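You operate a simulated robot arm through the tools that you are given. There is no shell and no other tool.

You run a simulated robot arm. Do the job below in one go: nothing can be reset, and whatever is moved stays where it is left.

TASK
Chock the black coil and free it from its yoke.
Fine: first each chock pushed under the coil from the side where it lies; then yoke catch free and the yoke swung right up.
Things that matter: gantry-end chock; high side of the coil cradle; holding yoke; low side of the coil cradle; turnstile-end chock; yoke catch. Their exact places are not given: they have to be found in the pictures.

It is judged by the outcome, as a careful person would: the job done as asked, and still so three seconds after it is handed in. It fails if anything else is knocked over, pushed out of place, dropped, spilled or broken.

THE ROBOT
A 6-joint arm with a two-finger gripper on a trunk, on a base that moves. Base frame: it is fixed to the floor where the robot stands at the start and does not move with it; the origin is under the middle of the robot, x ahead of it, y to its left, z up. Lengths are in m, angles in rad, forces in N, time in s.
With the tool pointing down near the work surface it reaches from about 0.28 to 0.82 m from the robot's upright axis, wherever it stands. Its first joint turns from -2.897 to 2.897 rad. Places, roughly: high side of the coil cradle [0.5, -0.4, 0.6]; holding yoke [0.5, -0.2, 0.8]; low side of the coil cradle [0.5, -0.1, 0.6]; yoke catch [0.4, -0.2, 0.6]. Payload 2.45 kg.
Tool frame: the origin (TCP) lies between the finger pads and is the grasp point; the fingertips stand 0.026 m ahead of it; z points along the fingers, y is the line along which they close. The gripper opens to 0.096 m; its body begins 0.069 m behind the TCP.
Orientation is told as [roll, pitch, yaw] about the base's x, y, z axes, in that order, counted from this pose: with the fingers straight down and closing along the base's y, the tool's x points along the base's -x, its y along +y and its z along -z.

THE INTERFACE
- The arm moves only by the tool apply_moves. Its argument "moves" is a list of rows, each an object of numbers (a shift or turn left out is 0, a gripper value left out holds the last): "tx", "ty", "tz": the shift along the tool's x, y, z in m; "ax", "ay", "az": the turn, a rotation vector about the tool's x, y, z in degrees; "hand": the finger opening in m, from 0 to 0.096. In form: [{"tx": .., "ty": .., "tz": .., "ax": .., "ay": .., "az": .., "hand": ..}, ...]. A call has 1 to 20 rows; each row is the pose to reach, as a shift and turn from the pose commanded when the call began, along the tool's axes at that moment. A row lasts 0.2 s, in which the tool goes at most 0.05 m and 0.15 rad; a call with a longer step from one row to the next is refused whole, and so is a gripper value outside its range. Where a pose cannot be reached the arm comes as near as it can. A force on the tool above 70 N (or 10 N above the force at the start of the call, whichever is more), or a blocked arm, ends the call early, and 0.2 s more pass. Each finger travels about 0.1199 m/s and halts on what it meets, pressing with about 31 N; the grip force reading is that of the motor and also rises with nothing between the fingers. The clock runs only during rows and for 0.2 s after the last one: add rows that repeat a pose to give the fingers time. The reply holds the time, the measured pose of the TCP, the force on the tool along the base axes, the opening and the grip force, in the units named above and with some noise, with the torque about the TCP (base axes, N m) and any sound that the robot's microphone picked up.
- Cameras (640 x 400 px; columns grow to the right, rows downward): "scene" is now at [0.0328, 0.1198, 1.1452]; the picture's right is [-0.56, -0.83, 0.00], its down [-0.31, 0.21, -0.93] and it looks along [0.77, -0.52, -0.37] (base axes); focal length 254 px, centre (320, 200). "wrist" rides on the gripper at [0.082, 0.003, -0.098] in the tool frame; the picture's right is [-0.04, 1.00, 0.00], its down [-0.73, -0.03, -0.68] and it looks along [-0.68, -0.03, 0.73] (tool axes); focal length 256 px, centre (320, 200).
- grab_frame(camera): a new picture of that camera. No time passes.
- lift_body(by): slides the trunk up (or, below 0, down) by that many m; the arm and the scene camera ride with it, the base frame stays. It gives what a move gives, with no picture.
- steer(legs): drives the robot by 1 to 6 legs, each [ahead, turn to the left] in m and rad, along the robot's own axes; the way and the turn of a leg run together, so that a leg with both is an arc; at most 1.5 m and 3.142 rad a leg. The arm and the cameras ride along, it lands a little off, and it stops where it bumps. It gives what a move gives.
- head_to(pan, tilt): turns the head with the scene camera to pan (to the left, within 2.705 rad either way) and tilt (down, from -0.506 to 1.204), counted from straight ahead of the robot. It gives what a move gives.
- point_at(camera, pixels): for up to 12 pixels [column, row] of the newest picture of that camera ("zoom" is the newest enlarged one), the place [x, y, z] in the base frame of the surface seen there, good to about 0.002 m, but the place of the scene camera against the robot may be out by one fixed shift of up to 0.025 m in any direction. No time passes.
- enlarge(camera, box): a new picture of the part [left, top, right, bottom] of that camera's present view, enlarged. No time passes.
- finish_job(): hands the job in; it is judged then, once.

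Leave the gripper open and the arm clear of the work at the hand-in unless told otherwise.

The tools are called after "Emit:" as a command line: name --argument value ..., lists and objects as JSON in quotes. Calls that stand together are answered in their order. apply_moves: Moves the arm, as the interface text tells. Its arguments: {"type":"object","properties":{"moves":{"type":"array"}},"required":["moves"]} The other tools are called the same way: lift_body (by) moves the trunk up or down; steer (legs) drives the base; head_to (pan, tilt) turns the head that bears the scene camera; grab_frame (camera) takes a picture; point_at (camera, pixels) gives the place of the surface under pixels of a picture; enlarge (camera, box) takes an enlarged picture of a part of a camera's view; finish_job () hands the job in.

At the start:

```text
clock: 0.0
eef_pos: [0.4217, -0.1596, 1.0002]
tcp_rot: [-0.002, 0.0, 0.001]
force: [0.6, 0.6, -0.1]
wrist_torque: [0.04, -0.02, -0.02]
opening: 0.096
gripper_force: 0.0
trunk travel left (down, up): [-0.15, 0.0]
robot x, y, heading: [-0.0013, 0.0044, -0.002]
head pan, tilt (commanded): [-0.593, 0.382]
```

scene: 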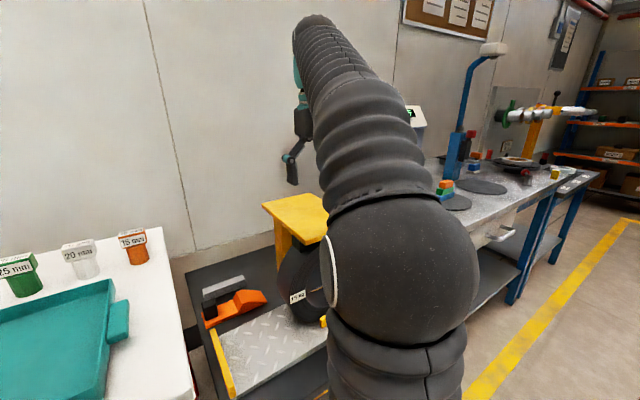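
wrist: 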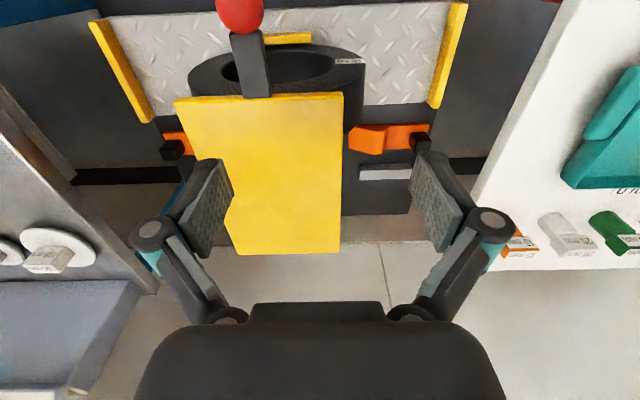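

I can see a black coil in a cradle under a yellow yoke, with orange chocks to both sides. The arm blocks part of the scene view, so I'll take fresh, enlarged pictures from both cameras.

Emit:
enlarge --camera "wrist" --box '[80, 0, 480, 250]'

Emit:
enlarge --camera "scene" --box '[170, 180, 350, 400]'

```text
1.60 times, centred on (280, 125) of wrist
```

zoom: 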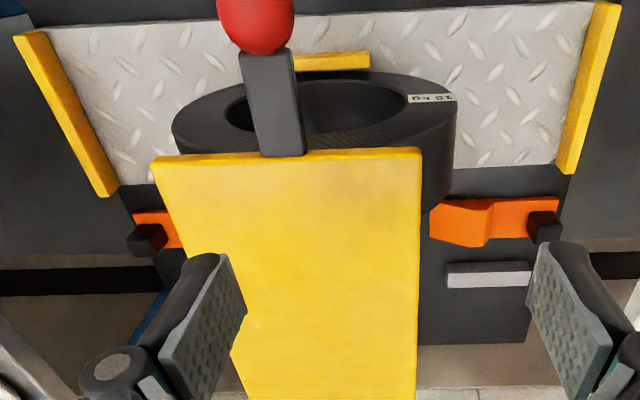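

```text
1.82 times, centred on (260, 290) of scene
```

zoom: 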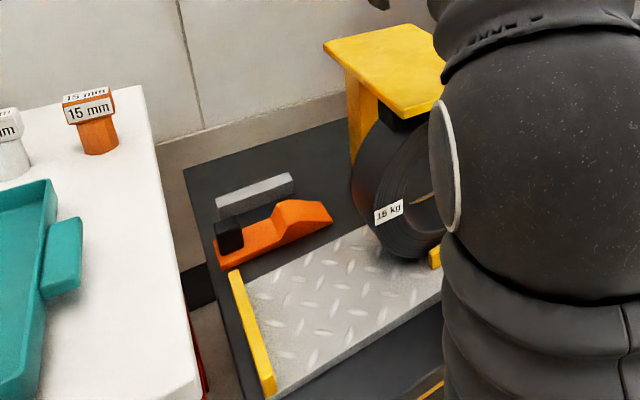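

The wrist picture is upside down, with its top nearest the robot. I'll measure the key points in it: the red knob, the lever, the yoke plate, the chocks and their black handles, the coil and the rails.

Emit:
grab_frame --camera "wrist"

Emit:
point_at --camera "wrist" --pixels '[[240, 12], [250, 60], [256, 94], [178, 98], [340, 94], [340, 252], [240, 252], [376, 140], [418, 137], [421, 150], [180, 138], [172, 150]]'

Emit:
point_at --camera "wrist" --pixels '[[348, 62], [300, 60], [210, 75], [355, 110], [385, 173], [445, 60], [120, 70], [290, 38], [380, 70], [160, 60], [380, 195], [345, 160]]'

```text
taken
```

wrist: 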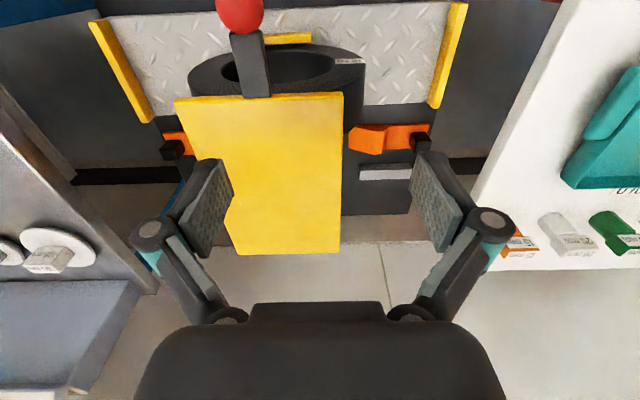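

```text
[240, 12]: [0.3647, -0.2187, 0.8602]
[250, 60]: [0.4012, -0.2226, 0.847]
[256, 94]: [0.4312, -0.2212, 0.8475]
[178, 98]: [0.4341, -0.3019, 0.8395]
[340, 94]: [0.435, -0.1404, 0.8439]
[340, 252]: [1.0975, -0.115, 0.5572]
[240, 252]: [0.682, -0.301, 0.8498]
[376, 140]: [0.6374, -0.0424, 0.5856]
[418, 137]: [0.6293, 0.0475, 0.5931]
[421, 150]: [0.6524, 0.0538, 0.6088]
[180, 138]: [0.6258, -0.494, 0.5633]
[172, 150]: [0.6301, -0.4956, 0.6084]
```

```text
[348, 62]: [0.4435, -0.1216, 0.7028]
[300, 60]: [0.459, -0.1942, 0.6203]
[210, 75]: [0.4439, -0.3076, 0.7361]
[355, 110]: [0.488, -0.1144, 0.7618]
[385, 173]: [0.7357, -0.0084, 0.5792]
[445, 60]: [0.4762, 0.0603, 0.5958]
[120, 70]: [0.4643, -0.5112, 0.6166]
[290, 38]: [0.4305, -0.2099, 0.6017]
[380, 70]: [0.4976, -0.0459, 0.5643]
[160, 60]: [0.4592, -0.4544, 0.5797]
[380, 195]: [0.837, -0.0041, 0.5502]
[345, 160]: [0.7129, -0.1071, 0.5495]
```

The yoke's top plate is at z≈0.85, spanning x 0.43–0.68. A lever with a red knob sticks out toward the robot at [0.365, -0.219, 0.86]. A small yellow part low down at [0.43, -0.21, 0.60] may be the catch. Next I'll swing the arm left at this height to clear the scene camera's view.

Emit:
apply_moves --moves '[{"ty": 0.05}, {"ty": 0.1}, {"ty": 0.15}, {"ty": 0.2}, {"ty": 0.25}, {"ty": 0.3}, {"ty": 0.35}, {"ty": 0.4}, {"ty": 0.45}, {"ty": 0.5}, {"ty": 0.5}]'

Emit:
grab_frame --camera "scene"

```text
clock: 2.4
eef_pos: [0.4155, 0.3364, 0.9805]
tcp_rot: [0.002, -0.003, 0.001]
force: [-0.6, -0.2, 0.4]
wrist_torque: [0.02, 0.0, 0.01]
opening: 0.096
gripper_force: 0.1
out of reach, approached as far as the arm can: row 9, 10, 11
trunk travel left (down, up): [-0.15, 0.0]
robot x, y, heading: [-0.0004, 0.0001, -0.0]
head pan, tilt (commanded): [-0.593, 0.382]
```

```text
taken
```

scene: 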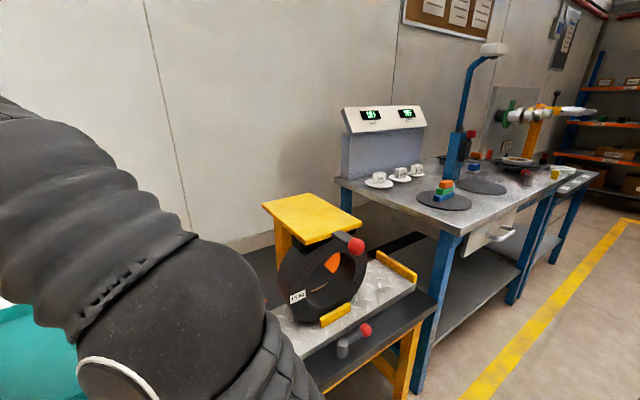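

The view is clear now. I see the yoke with its red knob, a yellow lip at the foot of the coil, and a second red knob on a grey part near (360, 335), which may be the catch. I'll turn the head down toward them.

Emit:
head_to --pan -0.6 --tilt 0.65

Emit:
grab_frame --camera "scene"

Emit:
enlarge --camera "scene" --box '[220, 100, 440, 320]'

```text
clock: 3.2
eef_pos: [0.4153, 0.3346, 0.9795]
tcp_rot: [0.001, -0.004, -0.001]
force: [-0.2, -0.2, -0.5]
wrist_torque: [0.0, -0.01, 0.0]
opening: 0.0962
gripper_force: 0.1
trunk travel left (down, up): [-0.15, 0.0]
robot x, y, heading: [0.0026, 0.0012, 0.002]
head pan, tilt (commanded): [-0.6, 0.649]
```

```text
taken
```

scene: 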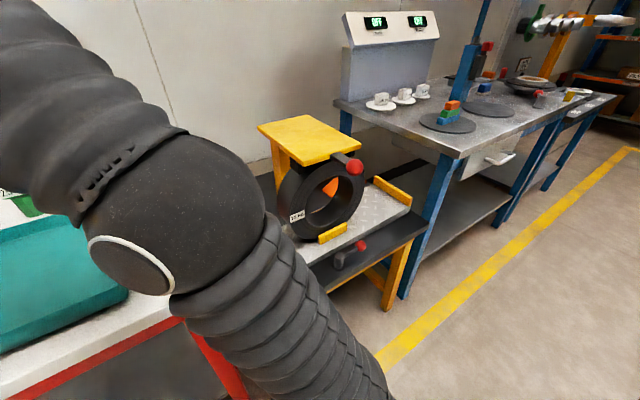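

```text
1.82 times, centred on (330, 210) of scene
```

zoom: 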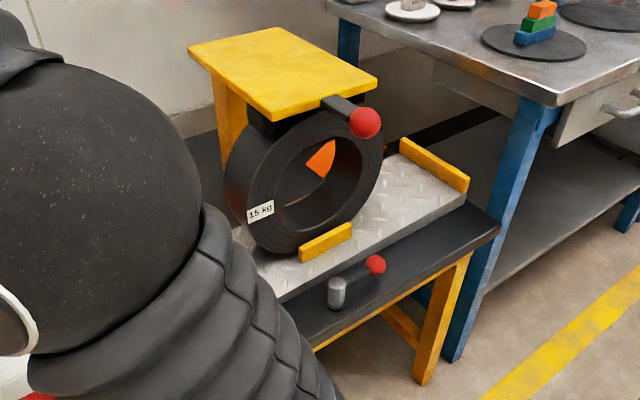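

A grey post with a black lever and red knob sits on the front edge of the table, most likely the yoke catch. I'll zoom in and measure it.

Emit:
enlarge --camera "scene" --box '[310, 210, 400, 290]'

Emit:
point_at --camera "scene" --pixels '[[360, 246], [350, 252], [338, 255], [338, 266], [333, 232], [355, 167], [300, 140], [328, 187], [390, 187], [370, 215], [400, 225], [296, 215]]'

```text
5.00 times, centred on (355, 250) of scene
```

zoom: 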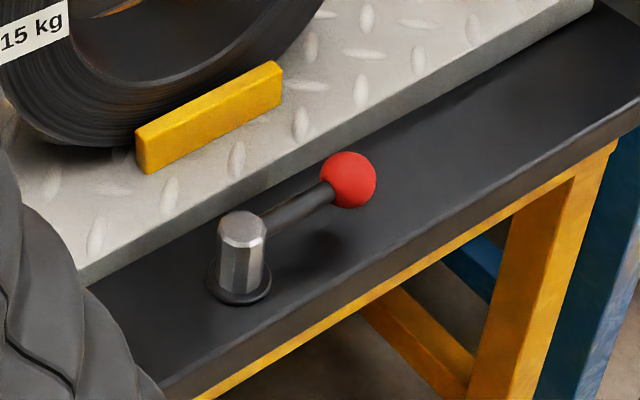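

```text
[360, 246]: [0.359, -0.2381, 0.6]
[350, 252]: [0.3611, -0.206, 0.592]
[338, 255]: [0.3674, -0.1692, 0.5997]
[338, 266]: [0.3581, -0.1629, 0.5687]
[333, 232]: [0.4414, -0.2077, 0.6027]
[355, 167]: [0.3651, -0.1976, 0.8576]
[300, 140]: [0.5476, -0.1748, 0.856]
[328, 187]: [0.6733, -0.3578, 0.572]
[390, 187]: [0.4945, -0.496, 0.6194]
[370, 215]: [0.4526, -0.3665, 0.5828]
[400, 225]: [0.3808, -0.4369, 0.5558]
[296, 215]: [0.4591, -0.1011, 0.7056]
```

The catch post stands at about [0.367, -0.165], and its lever runs along -y to a red knob at about [0.36, -0.24, 0.60]. Now I'll bring the wrist camera over the left chock for a closer look.

Emit:
apply_moves --moves '[{"ty": -0.05}, {"ty": -0.1}, {"ty": -0.15}, {"ty": -0.2, "tz": 0.03}, {"ty": -0.25, "tz": 0.06}, {"ty": -0.29, "tz": 0.09}, {"ty": -0.29, "tz": 0.12}, {"ty": -0.29, "tz": 0.12}]'

Emit:
grab_frame --camera "wrist"

Emit:
grab_frame --camera "scene"

```text
refused: row 4 steps farther than a row can; nothing moved
```

```text
taken
```

wrist: 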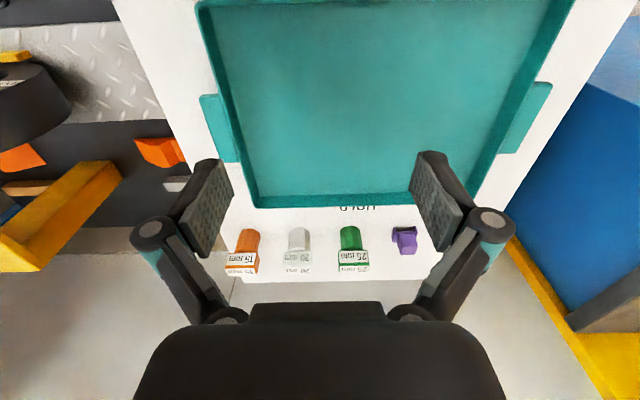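

```text
taken
```

scene: 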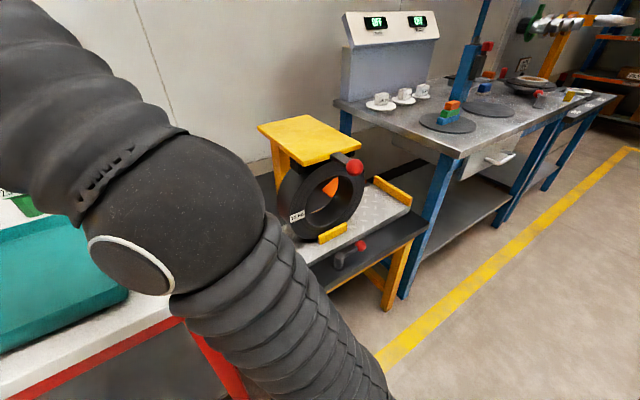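

The call was refused because a step was too long. I'll repeat the move with smaller steps.

Emit:
apply_moves --moves '[{"ty": -0.04}, {"ty": -0.08}, {"ty": -0.12}, {"ty": -0.16, "tz": 0.02}, {"ty": -0.2, "tz": 0.04}, {"ty": -0.24, "tz": 0.06}, {"ty": -0.28, "tz": 0.08}, {"ty": -0.3, "tz": 0.1}, {"ty": -0.3, "tz": 0.1}]'

Emit:
grab_frame --camera "wrist"

```text
clock: 5.2
eef_pos: [0.415, 0.035, 0.8832]
tcp_rot: [-0.002, -0.003, 0.0]
force: [-0.1, -0.9, -0.2]
wrist_torque: [-0.03, -0.05, 0.0]
opening: 0.0962
gripper_force: 0.0
trunk travel left (down, up): [-0.15, 0.0]
robot x, y, heading: [-0.001, 0.0029, -0.0]
head pan, tilt (commanded): [-0.6, 0.649]
```

```text
taken
```

wrist: 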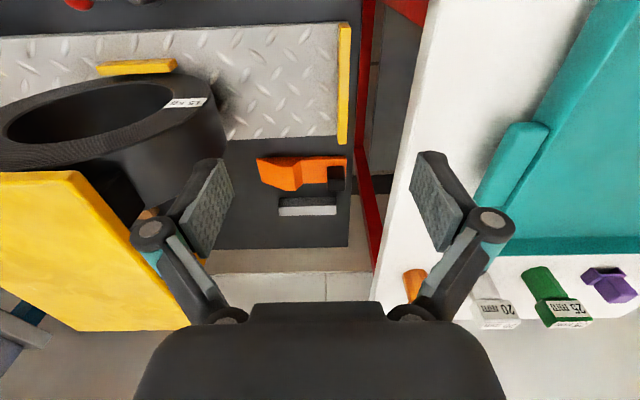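

I have a good view of the left chock at (300, 172), with its black block at (336, 178) and a grey bar at (308, 206). I'll zoom in and measure.

Emit:
enlarge --camera "wrist" --box '[200, 110, 400, 260]'

Emit:
point_at --camera "wrist" --pixels '[[262, 165], [294, 163], [293, 180], [310, 160], [340, 160], [336, 169], [335, 185], [345, 178], [283, 207], [335, 207], [342, 140], [346, 30]]'

Emit:
point_at --camera "wrist" --pixels '[[258, 145], [346, 152], [348, 190], [230, 150], [300, 142], [265, 180], [280, 188], [300, 230], [360, 200], [390, 180], [210, 130], [200, 100]]'

```text
2.67 times, centred on (300, 185) of wrist
```

zoom: 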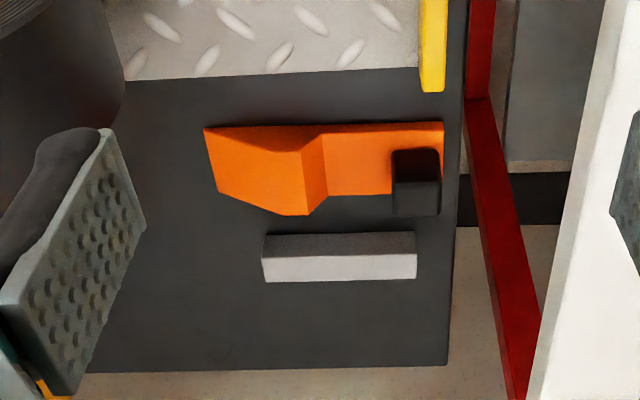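

```text
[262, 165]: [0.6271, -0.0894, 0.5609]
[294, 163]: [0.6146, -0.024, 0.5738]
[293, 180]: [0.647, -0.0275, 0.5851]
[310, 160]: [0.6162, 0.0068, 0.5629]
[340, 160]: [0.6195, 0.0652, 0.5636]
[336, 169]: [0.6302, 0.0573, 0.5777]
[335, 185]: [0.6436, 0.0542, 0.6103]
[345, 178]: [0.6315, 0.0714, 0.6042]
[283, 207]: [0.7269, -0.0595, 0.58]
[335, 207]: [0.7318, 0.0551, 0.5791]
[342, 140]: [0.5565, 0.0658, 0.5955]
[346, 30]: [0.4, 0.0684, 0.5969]
```

```text
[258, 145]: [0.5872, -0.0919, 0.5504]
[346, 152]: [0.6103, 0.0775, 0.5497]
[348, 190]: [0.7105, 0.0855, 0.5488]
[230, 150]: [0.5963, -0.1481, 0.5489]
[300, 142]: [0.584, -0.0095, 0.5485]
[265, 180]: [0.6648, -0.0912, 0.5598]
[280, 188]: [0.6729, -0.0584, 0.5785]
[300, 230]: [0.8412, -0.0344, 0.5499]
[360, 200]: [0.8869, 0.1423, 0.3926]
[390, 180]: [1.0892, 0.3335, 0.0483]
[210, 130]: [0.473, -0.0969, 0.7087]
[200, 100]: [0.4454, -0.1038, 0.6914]
```

The table top is at z≈0.549. The left chock spans y from -0.095 (thin tip) to +0.072, x 0.61–0.675, with a black block on its tail reaching z≈0.61. Next I'll turn the wrist to look along -y from the left, to see where the coil lies relative to the chock lane.

Emit:
apply_moves --moves '[{"tx": -0.02, "ty": 0.012, "az": 8}, {"tx": -0.04, "ty": 0.024, "az": 16}, {"tx": -0.06, "ty": 0.036, "az": 24}, {"tx": -0.08, "ty": 0.048, "az": 32}, {"tx": -0.1, "ty": 0.06, "az": 40}, {"tx": -0.12, "ty": 0.072, "az": 48}, {"tx": -0.14, "ty": 0.084, "az": 56}, {"tx": -0.16, "ty": 0.096, "az": 64}, {"tx": -0.18, "ty": 0.108, "az": 72}, {"tx": -0.19, "ty": 0.115, "az": 80}, {"tx": -0.2, "ty": 0.12, "az": 88}, {"tx": -0.2, "ty": 0.12, "az": 90}, {"tx": -0.2, "ty": 0.12, "az": 90}]'

Emit:
grab_frame --camera "wrist"

```text
clock: 8.0
eef_pos: [0.615, 0.1572, 0.8825]
tcp_rot: [0.0, -0.002, -1.571]
force: [0.1, 0.4, -0.1]
wrist_torque: [0.01, 0.02, 0.0]
opening: 0.096
gripper_force: 0.1
trunk travel left (down, up): [-0.15, 0.0]
robot x, y, heading: [-0.0023, -0.0012, -0.004]
head pan, tilt (commanded): [-0.6, 0.649]
```

```text
taken
```

wrist: 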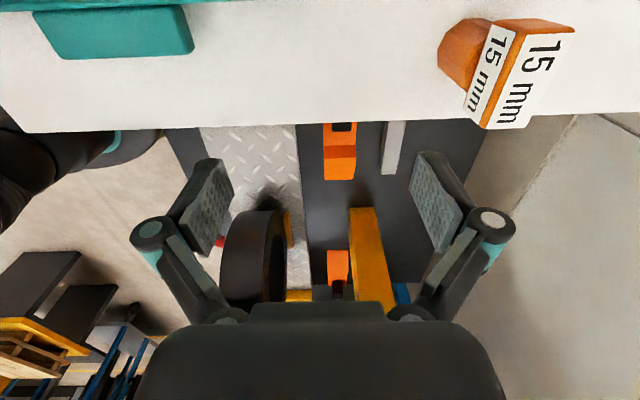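

Seen from the left, the coil is narrow and stands on the tread plate, while both chocks lie on the black table behind the plate. So each chock must be picked up, set on the plate on its own side, and pushed in. I'll zoom and measure.

Emit:
enlarge --camera "wrist" --box '[190, 120, 450, 310]'

Emit:
point_at --camera "wrist" --pixels '[[250, 212], [235, 213], [275, 212], [289, 225], [294, 240], [337, 262], [337, 285], [360, 230], [370, 290], [340, 172], [342, 127], [270, 165]]'

Emit:
point_at --camera "wrist" --pixels '[[240, 240], [265, 240], [280, 240], [300, 294], [300, 270], [290, 180], [215, 135], [290, 135], [330, 230], [405, 292], [352, 209], [376, 209]]'

```text
2.11 times, centred on (320, 215) of wrist
```

zoom: 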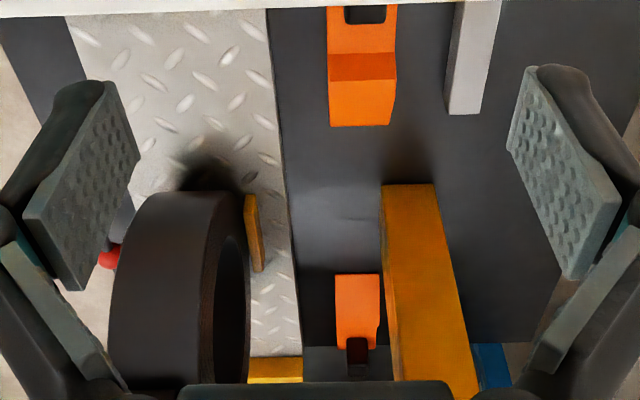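

```text
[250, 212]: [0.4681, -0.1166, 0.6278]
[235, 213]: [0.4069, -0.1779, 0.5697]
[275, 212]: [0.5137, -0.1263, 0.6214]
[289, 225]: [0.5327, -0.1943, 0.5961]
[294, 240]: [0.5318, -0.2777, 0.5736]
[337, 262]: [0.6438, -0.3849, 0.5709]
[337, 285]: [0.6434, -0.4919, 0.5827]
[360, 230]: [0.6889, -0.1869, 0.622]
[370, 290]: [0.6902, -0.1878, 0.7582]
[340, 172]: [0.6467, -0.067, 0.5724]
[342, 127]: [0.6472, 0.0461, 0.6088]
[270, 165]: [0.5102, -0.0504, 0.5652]
```

```text
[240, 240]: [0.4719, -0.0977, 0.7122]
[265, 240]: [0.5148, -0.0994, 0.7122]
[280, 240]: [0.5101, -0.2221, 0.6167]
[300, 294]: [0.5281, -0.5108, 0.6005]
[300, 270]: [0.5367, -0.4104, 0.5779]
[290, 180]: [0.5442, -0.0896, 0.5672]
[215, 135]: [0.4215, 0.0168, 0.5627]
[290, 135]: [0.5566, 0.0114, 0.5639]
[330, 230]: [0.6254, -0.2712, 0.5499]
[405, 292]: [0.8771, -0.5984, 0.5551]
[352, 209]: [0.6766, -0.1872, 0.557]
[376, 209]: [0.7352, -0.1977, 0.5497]
```

The coil is about R≈0.125, centred near y≈-0.22, z≈0.70, and spans x 0.445–0.52 between two yellow lips. The plate slopes gently down to the left. Before I lower the gripper next to the left chock, I'll check the heights of the white table and its items, and the exact edges of the block.

Emit:
point_at --camera "wrist" --pixels '[[330, 122], [330, 60], [480, 110], [490, 40], [540, 30], [120, 30], [180, 40], [600, 100], [250, 120], [420, 115], [400, 60], [60, 125]]'

Emit:
enlarge --camera "wrist" --box '[310, 115, 420, 185]'

```text
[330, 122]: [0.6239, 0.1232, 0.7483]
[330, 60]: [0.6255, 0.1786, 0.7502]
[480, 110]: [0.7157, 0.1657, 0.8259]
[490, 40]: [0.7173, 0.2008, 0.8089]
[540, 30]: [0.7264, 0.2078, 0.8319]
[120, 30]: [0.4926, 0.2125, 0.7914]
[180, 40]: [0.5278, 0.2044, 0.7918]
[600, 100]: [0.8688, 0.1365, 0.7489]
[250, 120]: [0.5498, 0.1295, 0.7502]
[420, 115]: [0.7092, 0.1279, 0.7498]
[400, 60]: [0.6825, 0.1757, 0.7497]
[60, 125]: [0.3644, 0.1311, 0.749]
```

```text
5.71 times, centred on (365, 150) of wrist
```

zoom: 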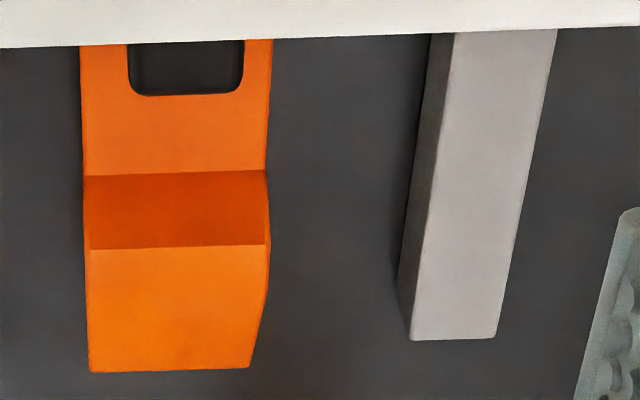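

The white table top is at z≈0.75 with its edge at y≈0.125, so the gripper has to stay slim on that side. I'll turn back to yaw 0, with the camera on the robot side, and come nearer to the left chock for an exact measurement.

Emit:
apply_moves --moves '[{"tx": -0.02, "ty": -0.01, "az": -8}, {"tx": -0.04, "ty": -0.02, "az": -16}, {"tx": -0.06, "ty": -0.03, "az": -24}, {"tx": -0.08, "ty": -0.04, "az": -32}, {"tx": -0.1, "ty": -0.05, "az": -40}, {"tx": -0.12, "ty": -0.06, "az": -48}, {"tx": -0.127, "ty": -0.07, "az": -56}, {"tx": -0.127, "ty": -0.085, "az": -64}, {"tx": -0.127, "ty": -0.085, "tz": 0.02, "az": -72}, {"tx": -0.127, "ty": -0.085, "tz": 0.04, "az": -80}, {"tx": -0.127, "ty": -0.085, "tz": 0.06, "az": -88}, {"tx": -0.127, "ty": -0.085, "tz": 0.08, "az": -90}, {"tx": -0.127, "ty": -0.085, "tz": 0.1, "az": -90}, {"tx": -0.127, "ty": -0.085, "tz": 0.1, "az": -90}]'

Emit:
grab_frame --camera "wrist"

```text
clock: 11.0
eef_pos: [0.5307, 0.028, 0.7801]
tcp_rot: [-0.001, -0.001, 0.0]
force: [-0.4, -0.1, 0.7]
wrist_torque: [0.02, 0.02, -0.04]
opening: 0.0961
gripper_force: 0.0
trunk travel left (down, up): [-0.15, 0.0]
robot x, y, heading: [0.0042, 0.0043, -0.005]
head pan, tilt (commanded): [-0.6, 0.649]
```

```text
taken
```

wrist: 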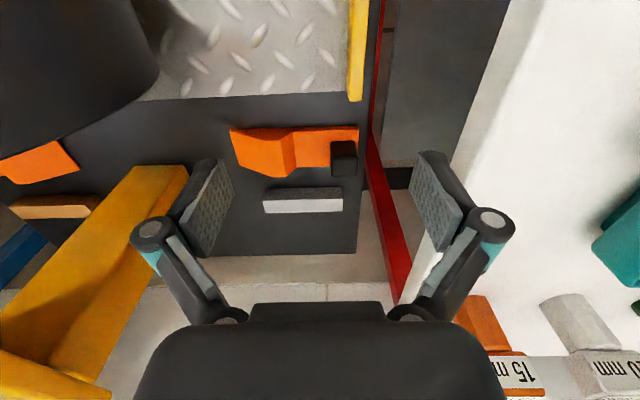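

The view is close now. I'll zoom on the chock and measure its block and edges, plus the plate, the rail and the red frame.

Emit:
enlarge --camera "wrist" --box '[220, 100, 380, 220]'

Emit:
point_at --camera "wrist" --pixels '[[334, 155], [354, 155], [334, 174], [354, 174], [344, 146], [236, 131], [240, 165], [293, 134], [293, 150], [285, 175], [310, 150], [356, 133]]'

Emit:
point_at --camera "wrist" --pixels '[[355, 95], [356, 20], [363, 60], [340, 85], [200, 90], [375, 150], [390, 230], [380, 50], [345, 195], [270, 195], [325, 138], [322, 160]]'

```text
3.33 times, centred on (300, 160) of wrist
```

zoom: 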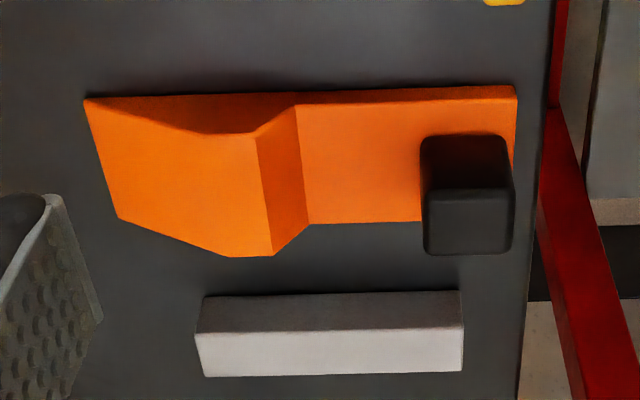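

```text
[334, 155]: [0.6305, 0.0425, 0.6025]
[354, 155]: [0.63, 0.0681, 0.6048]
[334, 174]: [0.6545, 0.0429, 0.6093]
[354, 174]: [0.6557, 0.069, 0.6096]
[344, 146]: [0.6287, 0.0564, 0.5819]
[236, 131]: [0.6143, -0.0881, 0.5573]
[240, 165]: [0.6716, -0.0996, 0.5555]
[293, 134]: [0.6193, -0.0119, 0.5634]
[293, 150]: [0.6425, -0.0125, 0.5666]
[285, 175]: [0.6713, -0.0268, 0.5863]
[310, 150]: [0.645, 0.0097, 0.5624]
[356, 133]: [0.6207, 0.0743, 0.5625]
```

```text
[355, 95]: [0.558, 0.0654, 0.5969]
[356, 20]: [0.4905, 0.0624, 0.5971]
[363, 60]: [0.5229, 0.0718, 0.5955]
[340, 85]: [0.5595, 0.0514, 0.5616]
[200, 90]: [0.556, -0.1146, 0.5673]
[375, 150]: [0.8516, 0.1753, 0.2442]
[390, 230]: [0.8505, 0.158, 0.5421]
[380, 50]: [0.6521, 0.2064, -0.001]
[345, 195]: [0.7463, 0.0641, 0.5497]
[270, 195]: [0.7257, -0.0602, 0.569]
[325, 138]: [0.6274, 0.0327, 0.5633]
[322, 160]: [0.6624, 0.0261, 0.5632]
```

The block top is at z≈0.609 and its centre is about [0.643, 0.056]. It is 0.027 × 0.030 m and stands on a tail whose top is at 0.563. I'll check how wide my gripper is so it clears the white table edge.

Emit:
point_at --camera "wrist" --pixels '[[490, 220], [512, 225], [150, 230], [133, 235], [500, 380], [140, 380], [430, 155], [462, 200], [440, 310], [320, 310], [215, 165], [185, 200]]'

Emit:
point_at --camera "wrist" --pixels '[[415, 300], [450, 160], [500, 100], [520, 30], [560, 200], [490, 330], [575, 320], [60, 160], [20, 165], [40, 205], [150, 180], [190, 170]]'

```text
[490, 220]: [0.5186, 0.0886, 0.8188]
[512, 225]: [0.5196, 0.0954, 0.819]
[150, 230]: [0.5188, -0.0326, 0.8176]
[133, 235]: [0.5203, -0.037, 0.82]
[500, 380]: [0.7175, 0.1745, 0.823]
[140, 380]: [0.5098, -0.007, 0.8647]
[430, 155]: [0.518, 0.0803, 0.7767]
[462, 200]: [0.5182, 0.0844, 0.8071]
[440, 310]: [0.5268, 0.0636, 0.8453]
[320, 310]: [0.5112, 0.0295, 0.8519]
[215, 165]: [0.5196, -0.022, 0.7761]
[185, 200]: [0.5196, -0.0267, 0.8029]
```

```text
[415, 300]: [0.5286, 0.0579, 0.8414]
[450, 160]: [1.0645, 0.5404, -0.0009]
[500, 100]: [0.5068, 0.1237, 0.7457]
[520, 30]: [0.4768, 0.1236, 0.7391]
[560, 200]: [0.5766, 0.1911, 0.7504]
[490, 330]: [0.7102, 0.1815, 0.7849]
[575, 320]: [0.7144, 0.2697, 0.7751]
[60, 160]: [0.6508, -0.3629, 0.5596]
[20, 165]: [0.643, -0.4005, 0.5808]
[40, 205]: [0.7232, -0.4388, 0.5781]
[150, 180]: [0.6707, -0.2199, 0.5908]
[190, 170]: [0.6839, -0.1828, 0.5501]
```

The gripper's outer width at 0.05 opening is about ±0.044 m, so there is room beside the white table edge. Next I'll narrow the fingers to 0.055 and go above the left chock's block.

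Emit:
apply_moves --moves '[{"tx": -0.03, "ty": 0.007, "hand": 0.055}, {"tx": -0.06, "ty": 0.014, "hand": 0.055}, {"tx": -0.09, "ty": 0.021, "hand": 0.055}, {"tx": -0.112, "ty": 0.028, "hand": 0.055}, {"tx": -0.112, "ty": 0.028, "tz": 0.04, "hand": 0.055}, {"tx": -0.112, "ty": 0.028, "tz": 0.08, "hand": 0.055}, {"tx": -0.112, "ty": 0.028, "tz": 0.12, "hand": 0.055}, {"tx": -0.112, "ty": 0.028, "tz": 0.12, "hand": 0.055}]'

Emit:
grab_frame --camera "wrist"

```text
clock: 12.8
eef_pos: [0.642, 0.0552, 0.6631]
tcp_rot: [-0.001, -0.002, 0.001]
force: [0.7, 0.3, -0.1]
wrist_torque: [0.02, 0.01, -0.01]
opening: 0.0549
gripper_force: 0.1
trunk travel left (down, up): [-0.15, 0.0]
robot x, y, heading: [-0.0012, 0.0009, -0.002]
head pan, tilt (commanded): [-0.6, 0.649]
```

```text
taken
```

wrist: 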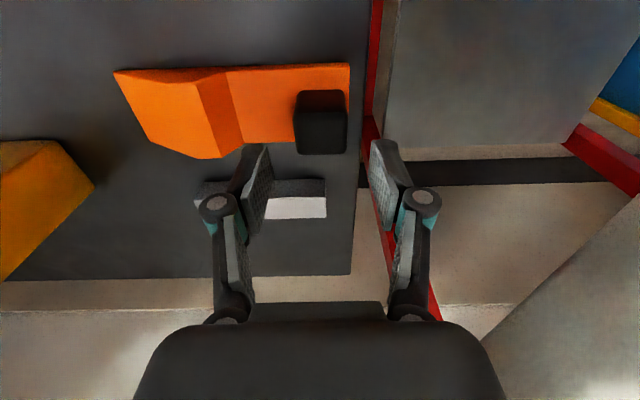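

I'm 0.03 m above the block. I'll check the block's place again from here.

Emit:
point_at --camera "wrist" --pixels '[[300, 127], [341, 127], [300, 148], [341, 148], [320, 138], [320, 105], [347, 68], [120, 75], [200, 150], [225, 80]]'

```text
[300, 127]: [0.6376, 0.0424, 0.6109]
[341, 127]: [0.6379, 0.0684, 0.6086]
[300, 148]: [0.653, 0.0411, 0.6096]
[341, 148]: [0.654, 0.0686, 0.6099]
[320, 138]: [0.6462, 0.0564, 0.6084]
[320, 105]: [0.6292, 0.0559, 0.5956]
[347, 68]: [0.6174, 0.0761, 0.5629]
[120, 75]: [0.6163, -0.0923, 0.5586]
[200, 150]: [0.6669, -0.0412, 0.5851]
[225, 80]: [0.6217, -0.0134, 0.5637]
```

The block is centred at [0.6425, 0.056], right under the TCP. I'll go down to z≈0.597 and close.

Emit:
apply_moves --moves '[{"ty": 0.001, "tz": 0.03, "hand": 0.055}, {"ty": 0.001, "tz": 0.05, "hand": 0.055}, {"ty": 0.001, "tz": 0.066, "hand": 0.055}, {"ty": 0.001, "tz": 0.066, "hand": 0.055}, {"ty": 0.001, "tz": 0.066, "hand": 0.03}, {"ty": 0.001, "tz": 0.066, "hand": 0.02}, {"ty": 0.001, "tz": 0.066, "hand": 0.02}]'

Emit:
grab_frame --camera "wrist"

```text
clock: 14.4
eef_pos: [0.643, 0.0578, 0.5977]
tcp_rot: [-0.001, -0.001, 0.0]
force: [0.3, -4.1, 3.3]
wrist_torque: [-0.11, -0.05, -0.03]
opening: 0.0357
gripper_force: 31.3
trunk travel left (down, up): [-0.15, 0.0]
robot x, y, heading: [-0.0003, -0.0028, -0.003]
head pan, tilt (commanded): [-0.6, 0.649]
```

```text
taken
```

wrist: 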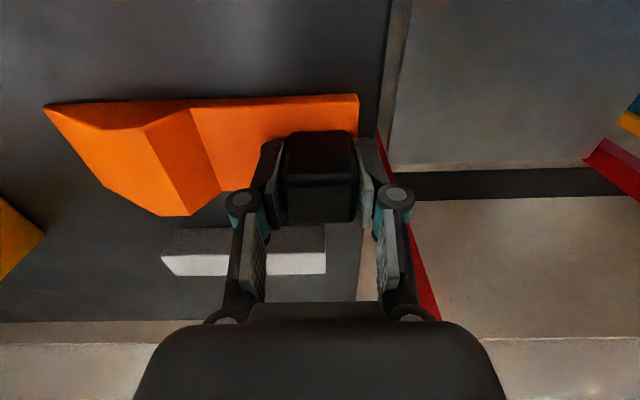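

The block is gripped at 0.0357 opening and 31 N. I'll lift it 0.03 m and see whether it comes free and level.

Emit:
apply_moves --moves '[{"tz": -0.01}, {"tz": -0.02}, {"tz": -0.03}, {"tz": -0.03}]'

Emit:
grab_frame --camera "wrist"

```text
clock: 15.4
eef_pos: [0.6419, 0.0577, 0.6269]
tcp_rot: [-0.003, 0.0, 0.0]
force: [0.2, 0.4, -3.1]
wrist_torque: [0.18, -0.01, 0.0]
opening: 0.0353
gripper_force: 30.9
trunk travel left (down, up): [-0.15, 0.0]
robot x, y, heading: [0.0036, -0.0006, 0.0]
head pan, tilt (commanded): [-0.6, 0.649]
```

```text
taken
```

wrist: 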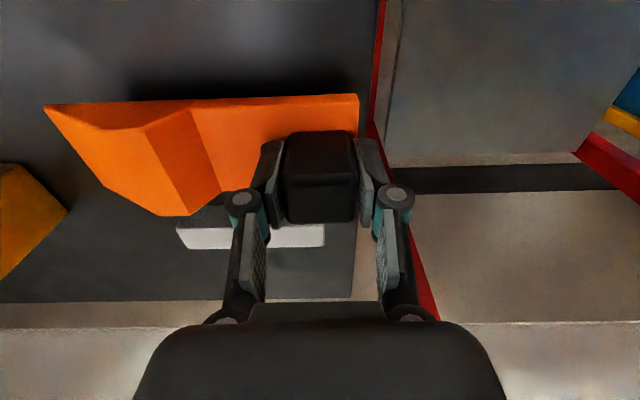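

It came up freely and level, about 0.3 kg, with its bottom now at about 0.578, just above the plate. I'll shift it to y≈0.0125 behind the plate, then slide it forward over the plate to x≈0.484, inside the rail and clear of the coil.

Emit:
apply_moves --moves '[{"ty": -0.015}, {"ty": -0.03}, {"ty": -0.045}, {"tx": 0.025, "ty": -0.045}, {"tx": 0.05, "ty": -0.045}, {"tx": 0.075, "ty": -0.045}, {"tx": 0.1, "ty": -0.045}, {"tx": 0.125, "ty": -0.045}, {"tx": 0.145, "ty": -0.045}, {"tx": 0.158, "ty": -0.045}, {"tx": 0.158, "ty": -0.045}]'

Emit:
grab_frame --camera "wrist"

Emit:
grab_frame --camera "scene"

```text
clock: 17.8
eef_pos: [0.4842, 0.012, 0.6276]
tcp_rot: [-0.001, 0.002, 0.001]
force: [0.3, 0.4, -3.9]
wrist_torque: [0.2, -0.04, 0.0]
opening: 0.0355
gripper_force: 31.0
trunk travel left (down, up): [-0.15, 0.0]
robot x, y, heading: [-0.0016, -0.0032, 0.0]
head pan, tilt (commanded): [-0.6, 0.649]
```

```text
taken
```

wrist: 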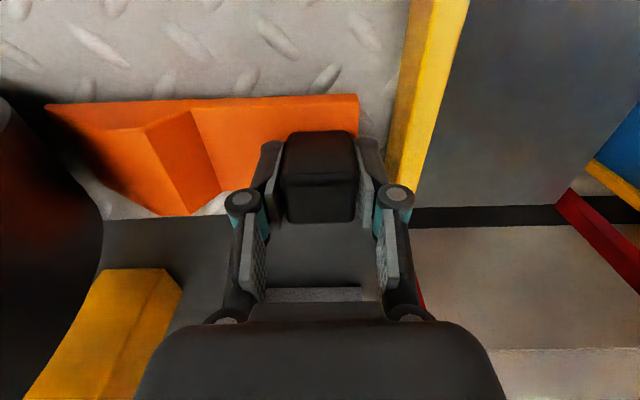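

```text
taken
```

scene: 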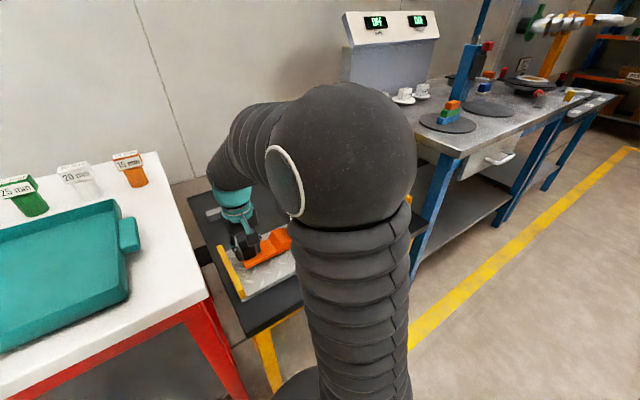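

The chock hangs just over the plate between the rail and the coil. Next I'll tilt it by the plate's 2° slope while lowering it until it lightly touches.

Emit:
apply_moves --moves '[{"tz": 0.006, "ax": 1}, {"tz": 0.01, "ax": 2}, {"tz": 0.013, "ax": 2}, {"tz": 0.015, "ax": 2}]'

Emit:
grab_frame --camera "wrist"

```text
clock: 18.8
eef_pos: [0.4834, 0.0121, 0.613]
tcp_rot: [-0.036, -0.002, -0.002]
force: [-1.6, 2.7, 0.9]
wrist_torque: [-0.31, 0.07, -0.13]
opening: 0.0357
gripper_force: 31.2
trunk travel left (down, up): [-0.15, 0.0]
robot x, y, heading: [0.0031, 0.0005, 0.002]
head pan, tilt (commanded): [-0.6, 0.649]
```

```text
taken
```

wrist: 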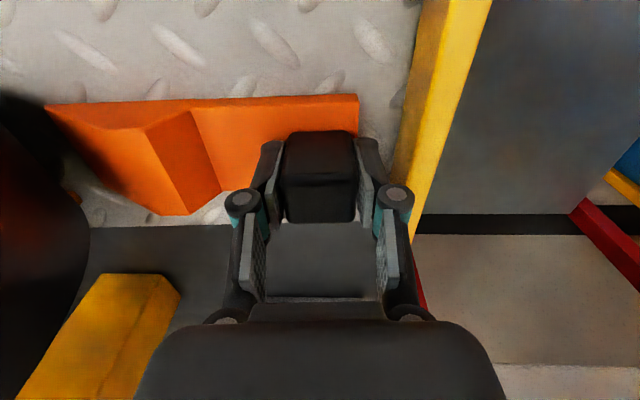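

It is touching the plate lightly, since the 4 N of weight has gone from the reading. Now I'll push it along the slope toward the coil, first 0.025 m.

Emit:
apply_moves --moves '[{"ty": -0.008}, {"ty": -0.016}, {"ty": -0.025}, {"ty": -0.025}]'

Emit:
grab_frame --camera "wrist"

```text
clock: 19.8
eef_pos: [0.4846, -0.0133, 0.6125]
tcp_rot: [-0.037, 0.001, 0.0]
force: [-0.9, 1.6, -0.9]
wrist_torque: [-0.16, -0.08, 0.03]
opening: 0.0357
gripper_force: 31.2
trunk travel left (down, up): [-0.15, 0.0]
robot x, y, heading: [-0.0003, 0.0, 0.003]
head pan, tilt (commanded): [-0.6, 0.649]
```

```text
taken
```

wrist: 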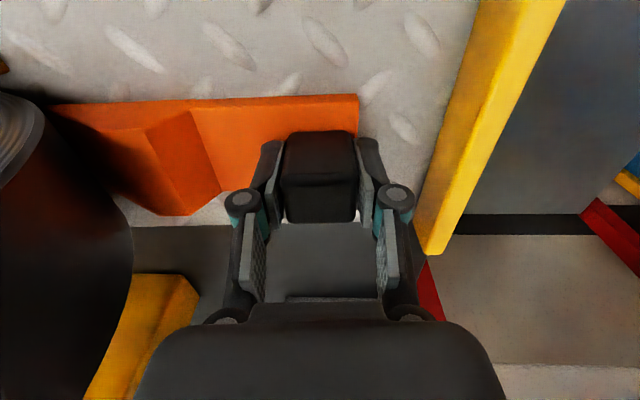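

There is no real resistance yet, and the chock tip is going under the coil. I'll continue in small steps until it bears on the coil.

Emit:
apply_moves --moves '[{"ty": -0.004}, {"ty": -0.008}, {"ty": -0.011}, {"ty": -0.011}]'

```text
clock: 20.8
eef_pos: [0.4839, -0.0246, 0.6135]
tcp_rot: [-0.038, 0.0, 0.0]
force: [0.6, -0.2, -2.5]
wrist_torque: [0.15, -0.03, 0.0]
opening: 0.0356
gripper_force: 31.1
trunk travel left (down, up): [-0.15, 0.0]
robot x, y, heading: [0.0022, -0.0004, -0.004]
head pan, tilt (commanded): [-0.6, 0.649]
```

There is no contact with the coil yet, and the chock rides nearly free. I'll continue a few mm at a time with a hair of downward bias.

Emit:
apply_moves --moves '[{"ty": -0.003, "tz": 0.001}, {"ty": -0.006, "tz": 0.001}, {"ty": -0.006, "tz": 0.001}]'

Emit:
grab_frame --camera "wrist"

```text
clock: 21.6
eef_pos: [0.4847, -0.0277, 0.6135]
tcp_rot: [-0.035, 0.0, 0.001]
force: [1.4, 45.8, 1.3]
wrist_torque: [1.11, -0.01, 0.13]
opening: 0.0357
gripper_force: 31.6
trunk travel left (down, up): [-0.15, 0.0]
robot x, y, heading: [0.0036, -0.001, 0.006]
head pan, tilt (commanded): [-0.6, 0.649]
```

```text
taken
```

wrist: 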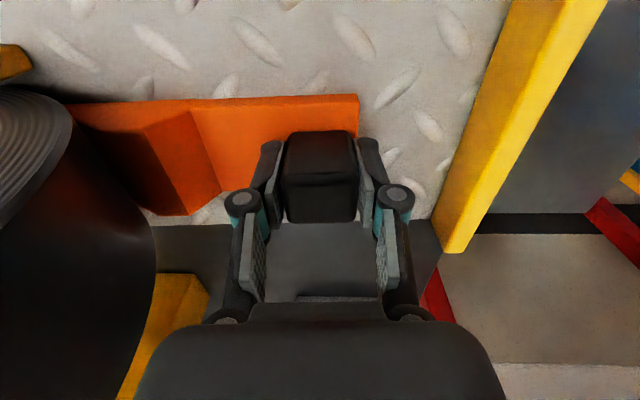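

A firm contact of 46 N at y≈-0.028 shows the chock is wedged under the coil's low side, as the geometry predicted. I'll ease off the push slightly, open the fingers and rise straight up.

Emit:
apply_moves --moves '[{"ty": 0.002}, {"ty": 0.002, "hand": 0.06}, {"ty": 0.002, "hand": 0.06}, {"ty": 0.002, "tz": -0.02, "hand": 0.06}, {"ty": 0.002, "tz": -0.05, "hand": 0.06}, {"ty": 0.004, "tz": -0.09, "hand": 0.06}, {"ty": 0.006, "tz": -0.13, "hand": 0.06}, {"ty": 0.006, "tz": -0.13, "hand": 0.06}]'

Emit:
grab_frame --camera "wrist"

```text
clock: 23.4
eef_pos: [0.4849, -0.0191, 0.7433]
tcp_rot: [-0.036, 0.001, -0.001]
force: [-0.9, 0.3, 0.2]
wrist_torque: [0.02, -0.01, -0.04]
opening: 0.06
gripper_force: 0.0
trunk travel left (down, up): [-0.15, 0.0]
robot x, y, heading: [-0.0011, 0.0004, -0.001]
head pan, tilt (commanded): [-0.6, 0.649]
```

```text
taken
```

wrist: 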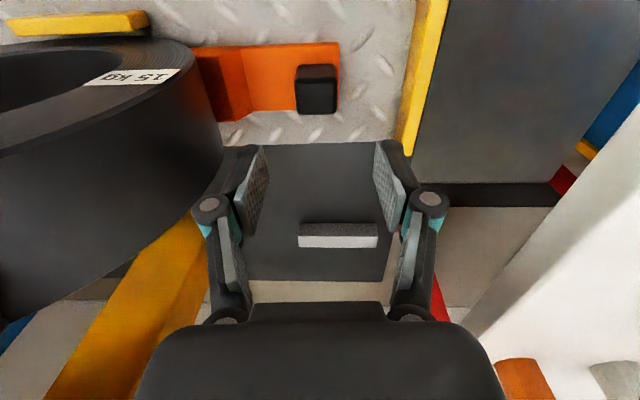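

The left chock stays in place. I'll zoom to check it, then raise the arm over the yoke and move right to view the other chock.

Emit:
point_at --camera "wrist" --pixels '[[316, 95], [300, 88], [330, 88], [337, 50], [338, 100], [240, 115], [210, 60]]'

Emit:
apply_moves --moves '[{"tz": -0.04, "ax": -2}, {"tz": -0.08, "ax": -2}, {"tz": -0.12, "ax": -2}, {"tz": -0.16, "ax": -2}, {"tz": -0.2, "ax": -2}, {"tz": -0.24, "ax": -2}, {"tx": 0.006, "ty": -0.045, "tz": -0.24, "ax": -2}, {"tx": 0.012, "ty": -0.09, "tz": -0.24, "ax": -2}, {"tx": 0.018, "ty": -0.135, "tz": -0.24, "ax": -2}, {"tx": 0.024, "ty": -0.18, "tz": -0.24, "ax": -2}, {"tx": 0.03, "ty": -0.225, "tz": -0.24, "ax": -2}, {"tx": 0.036, "ty": -0.27, "tz": -0.24, "ax": -2}, {"tx": 0.042, "ty": -0.315, "tz": -0.24, "ax": -2}, {"tx": 0.048, "ty": -0.36, "tz": -0.24, "ax": -2}, {"tx": 0.054, "ty": -0.405, "tz": -0.24, "ax": -2}, {"tx": 0.06, "ty": -0.44, "tz": -0.24, "ax": -2}, {"tx": 0.06, "ty": -0.44, "tz": -0.24, "ax": -2}]'

Emit:
grab_frame --camera "wrist"

Emit:
grab_frame --camera "scene"

```text
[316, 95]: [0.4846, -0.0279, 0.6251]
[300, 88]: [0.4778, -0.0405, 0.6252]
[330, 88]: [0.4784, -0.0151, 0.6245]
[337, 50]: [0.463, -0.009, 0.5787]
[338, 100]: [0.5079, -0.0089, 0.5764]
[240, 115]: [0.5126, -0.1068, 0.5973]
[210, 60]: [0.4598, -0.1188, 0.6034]
```

```text
clock: 27.0
eef_pos: [0.4054, -0.4259, 0.9503]
tcp_rot: [-0.003, -0.002, -0.001]
force: [-0.2, 0.2, -0.6]
wrist_torque: [0.02, 0.0, 0.0]
opening: 0.06
gripper_force: 0.0
out of reach, approached as far as the arm can: row 12, 13, 14, 15, 16, 17
trunk travel left (down, up): [-0.15, 0.0]
robot x, y, heading: [-0.0018, 0.0016, -0.002]
head pan, tilt (commanded): [-0.6, 0.649]
```

```text
taken
```

wrist: 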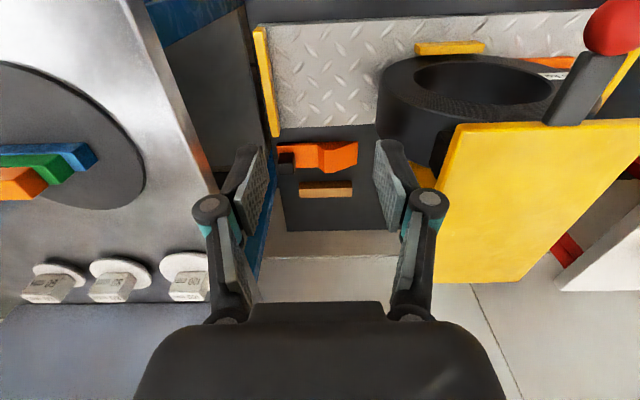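

```text
taken
```

scene: 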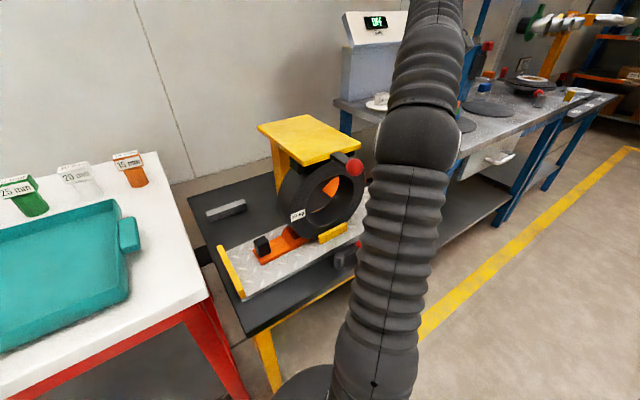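

In the scene picture the left chock sits snugly under the coil. The right chock is at (318, 155) in the wrist view, with its block at (287, 160). I'll measure it together with the workbench edge.

Emit:
point_at --camera "wrist" --pixels '[[287, 164], [283, 152], [292, 168], [282, 168], [330, 155], [355, 147], [325, 190], [215, 180], [170, 60], [70, 150], [190, 285], [265, 80]]'

Emit:
enlarge --camera "wrist" --box '[240, 110, 400, 210]'

```text
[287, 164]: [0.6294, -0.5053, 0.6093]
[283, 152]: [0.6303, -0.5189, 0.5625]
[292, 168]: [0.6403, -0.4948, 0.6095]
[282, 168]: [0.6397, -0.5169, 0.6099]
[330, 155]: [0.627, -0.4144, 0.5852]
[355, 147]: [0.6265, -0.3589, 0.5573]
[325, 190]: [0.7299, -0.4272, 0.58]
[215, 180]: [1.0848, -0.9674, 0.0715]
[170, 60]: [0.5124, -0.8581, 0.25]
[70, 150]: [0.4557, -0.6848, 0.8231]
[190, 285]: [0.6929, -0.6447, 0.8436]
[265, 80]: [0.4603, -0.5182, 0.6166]
```

```text
4.00 times, centred on (320, 160) of wrist
```

zoom: 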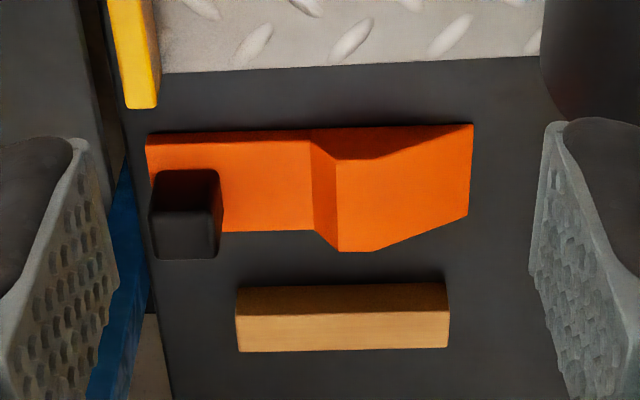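

The right block's centre is about [0.643, -0.506], nearly at the reach limit at 0.818 m, so I want the base shifted to the right. First I'll measure the workbench edge and tilt the head down to see the floor clearance in front of the base.

Emit:
point_at --camera "wrist" --pixels '[[195, 150], [150, 60], [130, 10], [208, 185], [60, 165], [50, 280]]'

Emit:
head_to --pan 0.0 --tilt 1.2

Emit:
grab_frame --camera "scene"

```text
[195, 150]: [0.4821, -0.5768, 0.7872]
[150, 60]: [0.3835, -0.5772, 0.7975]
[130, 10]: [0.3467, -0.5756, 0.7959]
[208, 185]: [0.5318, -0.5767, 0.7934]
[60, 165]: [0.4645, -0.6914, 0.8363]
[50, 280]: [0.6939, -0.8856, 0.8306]
```

```text
clock: 28.0
eef_pos: [0.4068, -0.4258, 0.9508]
tcp_rot: [-0.003, -0.002, 0.0]
force: [-0.3, 0.1, 0.1]
wrist_torque: [-0.01, 0.0, 0.03]
opening: 0.06
gripper_force: 0.1
trunk travel left (down, up): [-0.15, 0.0]
robot x, y, heading: [0.0023, 0.0003, -0.0]
head pan, tilt (commanded): [0.0, 1.201]
```

```text
taken
```

scene: 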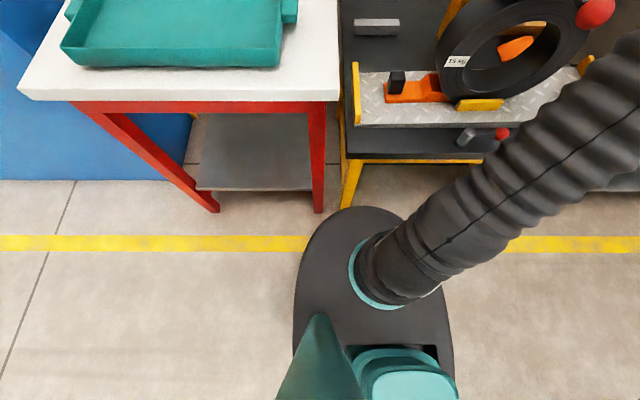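

The base is an elongated rounded shape, and its front at (368, 208) is close to the table legs. The workbench edge is at y≈-0.577, z≈0.79–0.82, only 0.07 m from the right block. I'll measure the base clearances here and then look at my own wrist to judge its thickness.

Emit:
point_at --camera "scene" --pixels '[[368, 209], [310, 235], [296, 300], [440, 270], [452, 350], [349, 205], [319, 205], [214, 208], [330, 150], [345, 235], [500, 165], [420, 215]]'

Emit:
head_to --pan -0.95 --tilt 0.25

Emit:
grab_frame --camera "scene"

```text
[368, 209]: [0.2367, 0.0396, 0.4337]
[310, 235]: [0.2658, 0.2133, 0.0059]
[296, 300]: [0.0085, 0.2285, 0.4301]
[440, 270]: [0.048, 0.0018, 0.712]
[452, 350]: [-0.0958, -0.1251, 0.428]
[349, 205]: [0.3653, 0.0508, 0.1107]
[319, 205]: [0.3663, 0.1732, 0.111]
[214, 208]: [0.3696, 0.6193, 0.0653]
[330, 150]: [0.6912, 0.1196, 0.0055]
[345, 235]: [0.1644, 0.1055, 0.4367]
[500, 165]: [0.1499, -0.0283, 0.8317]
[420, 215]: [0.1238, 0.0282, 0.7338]
```

```text
clock: 29.2
eef_pos: [0.4058, -0.4258, 0.9512]
tcp_rot: [-0.003, -0.003, 0.001]
force: [-0.4, 0.3, -0.4]
wrist_torque: [0.03, -0.01, -0.02]
opening: 0.06
gripper_force: 0.0
trunk travel left (down, up): [-0.15, 0.0]
robot x, y, heading: [0.0001, -0.0038, -0.0]
head pan, tilt (commanded): [-0.949, 0.25]
```

```text
taken
```

scene: 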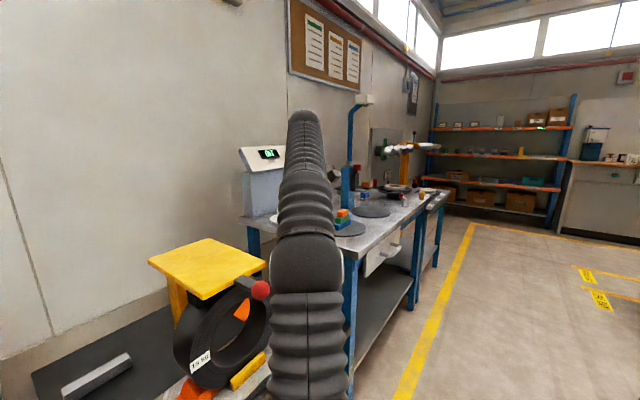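

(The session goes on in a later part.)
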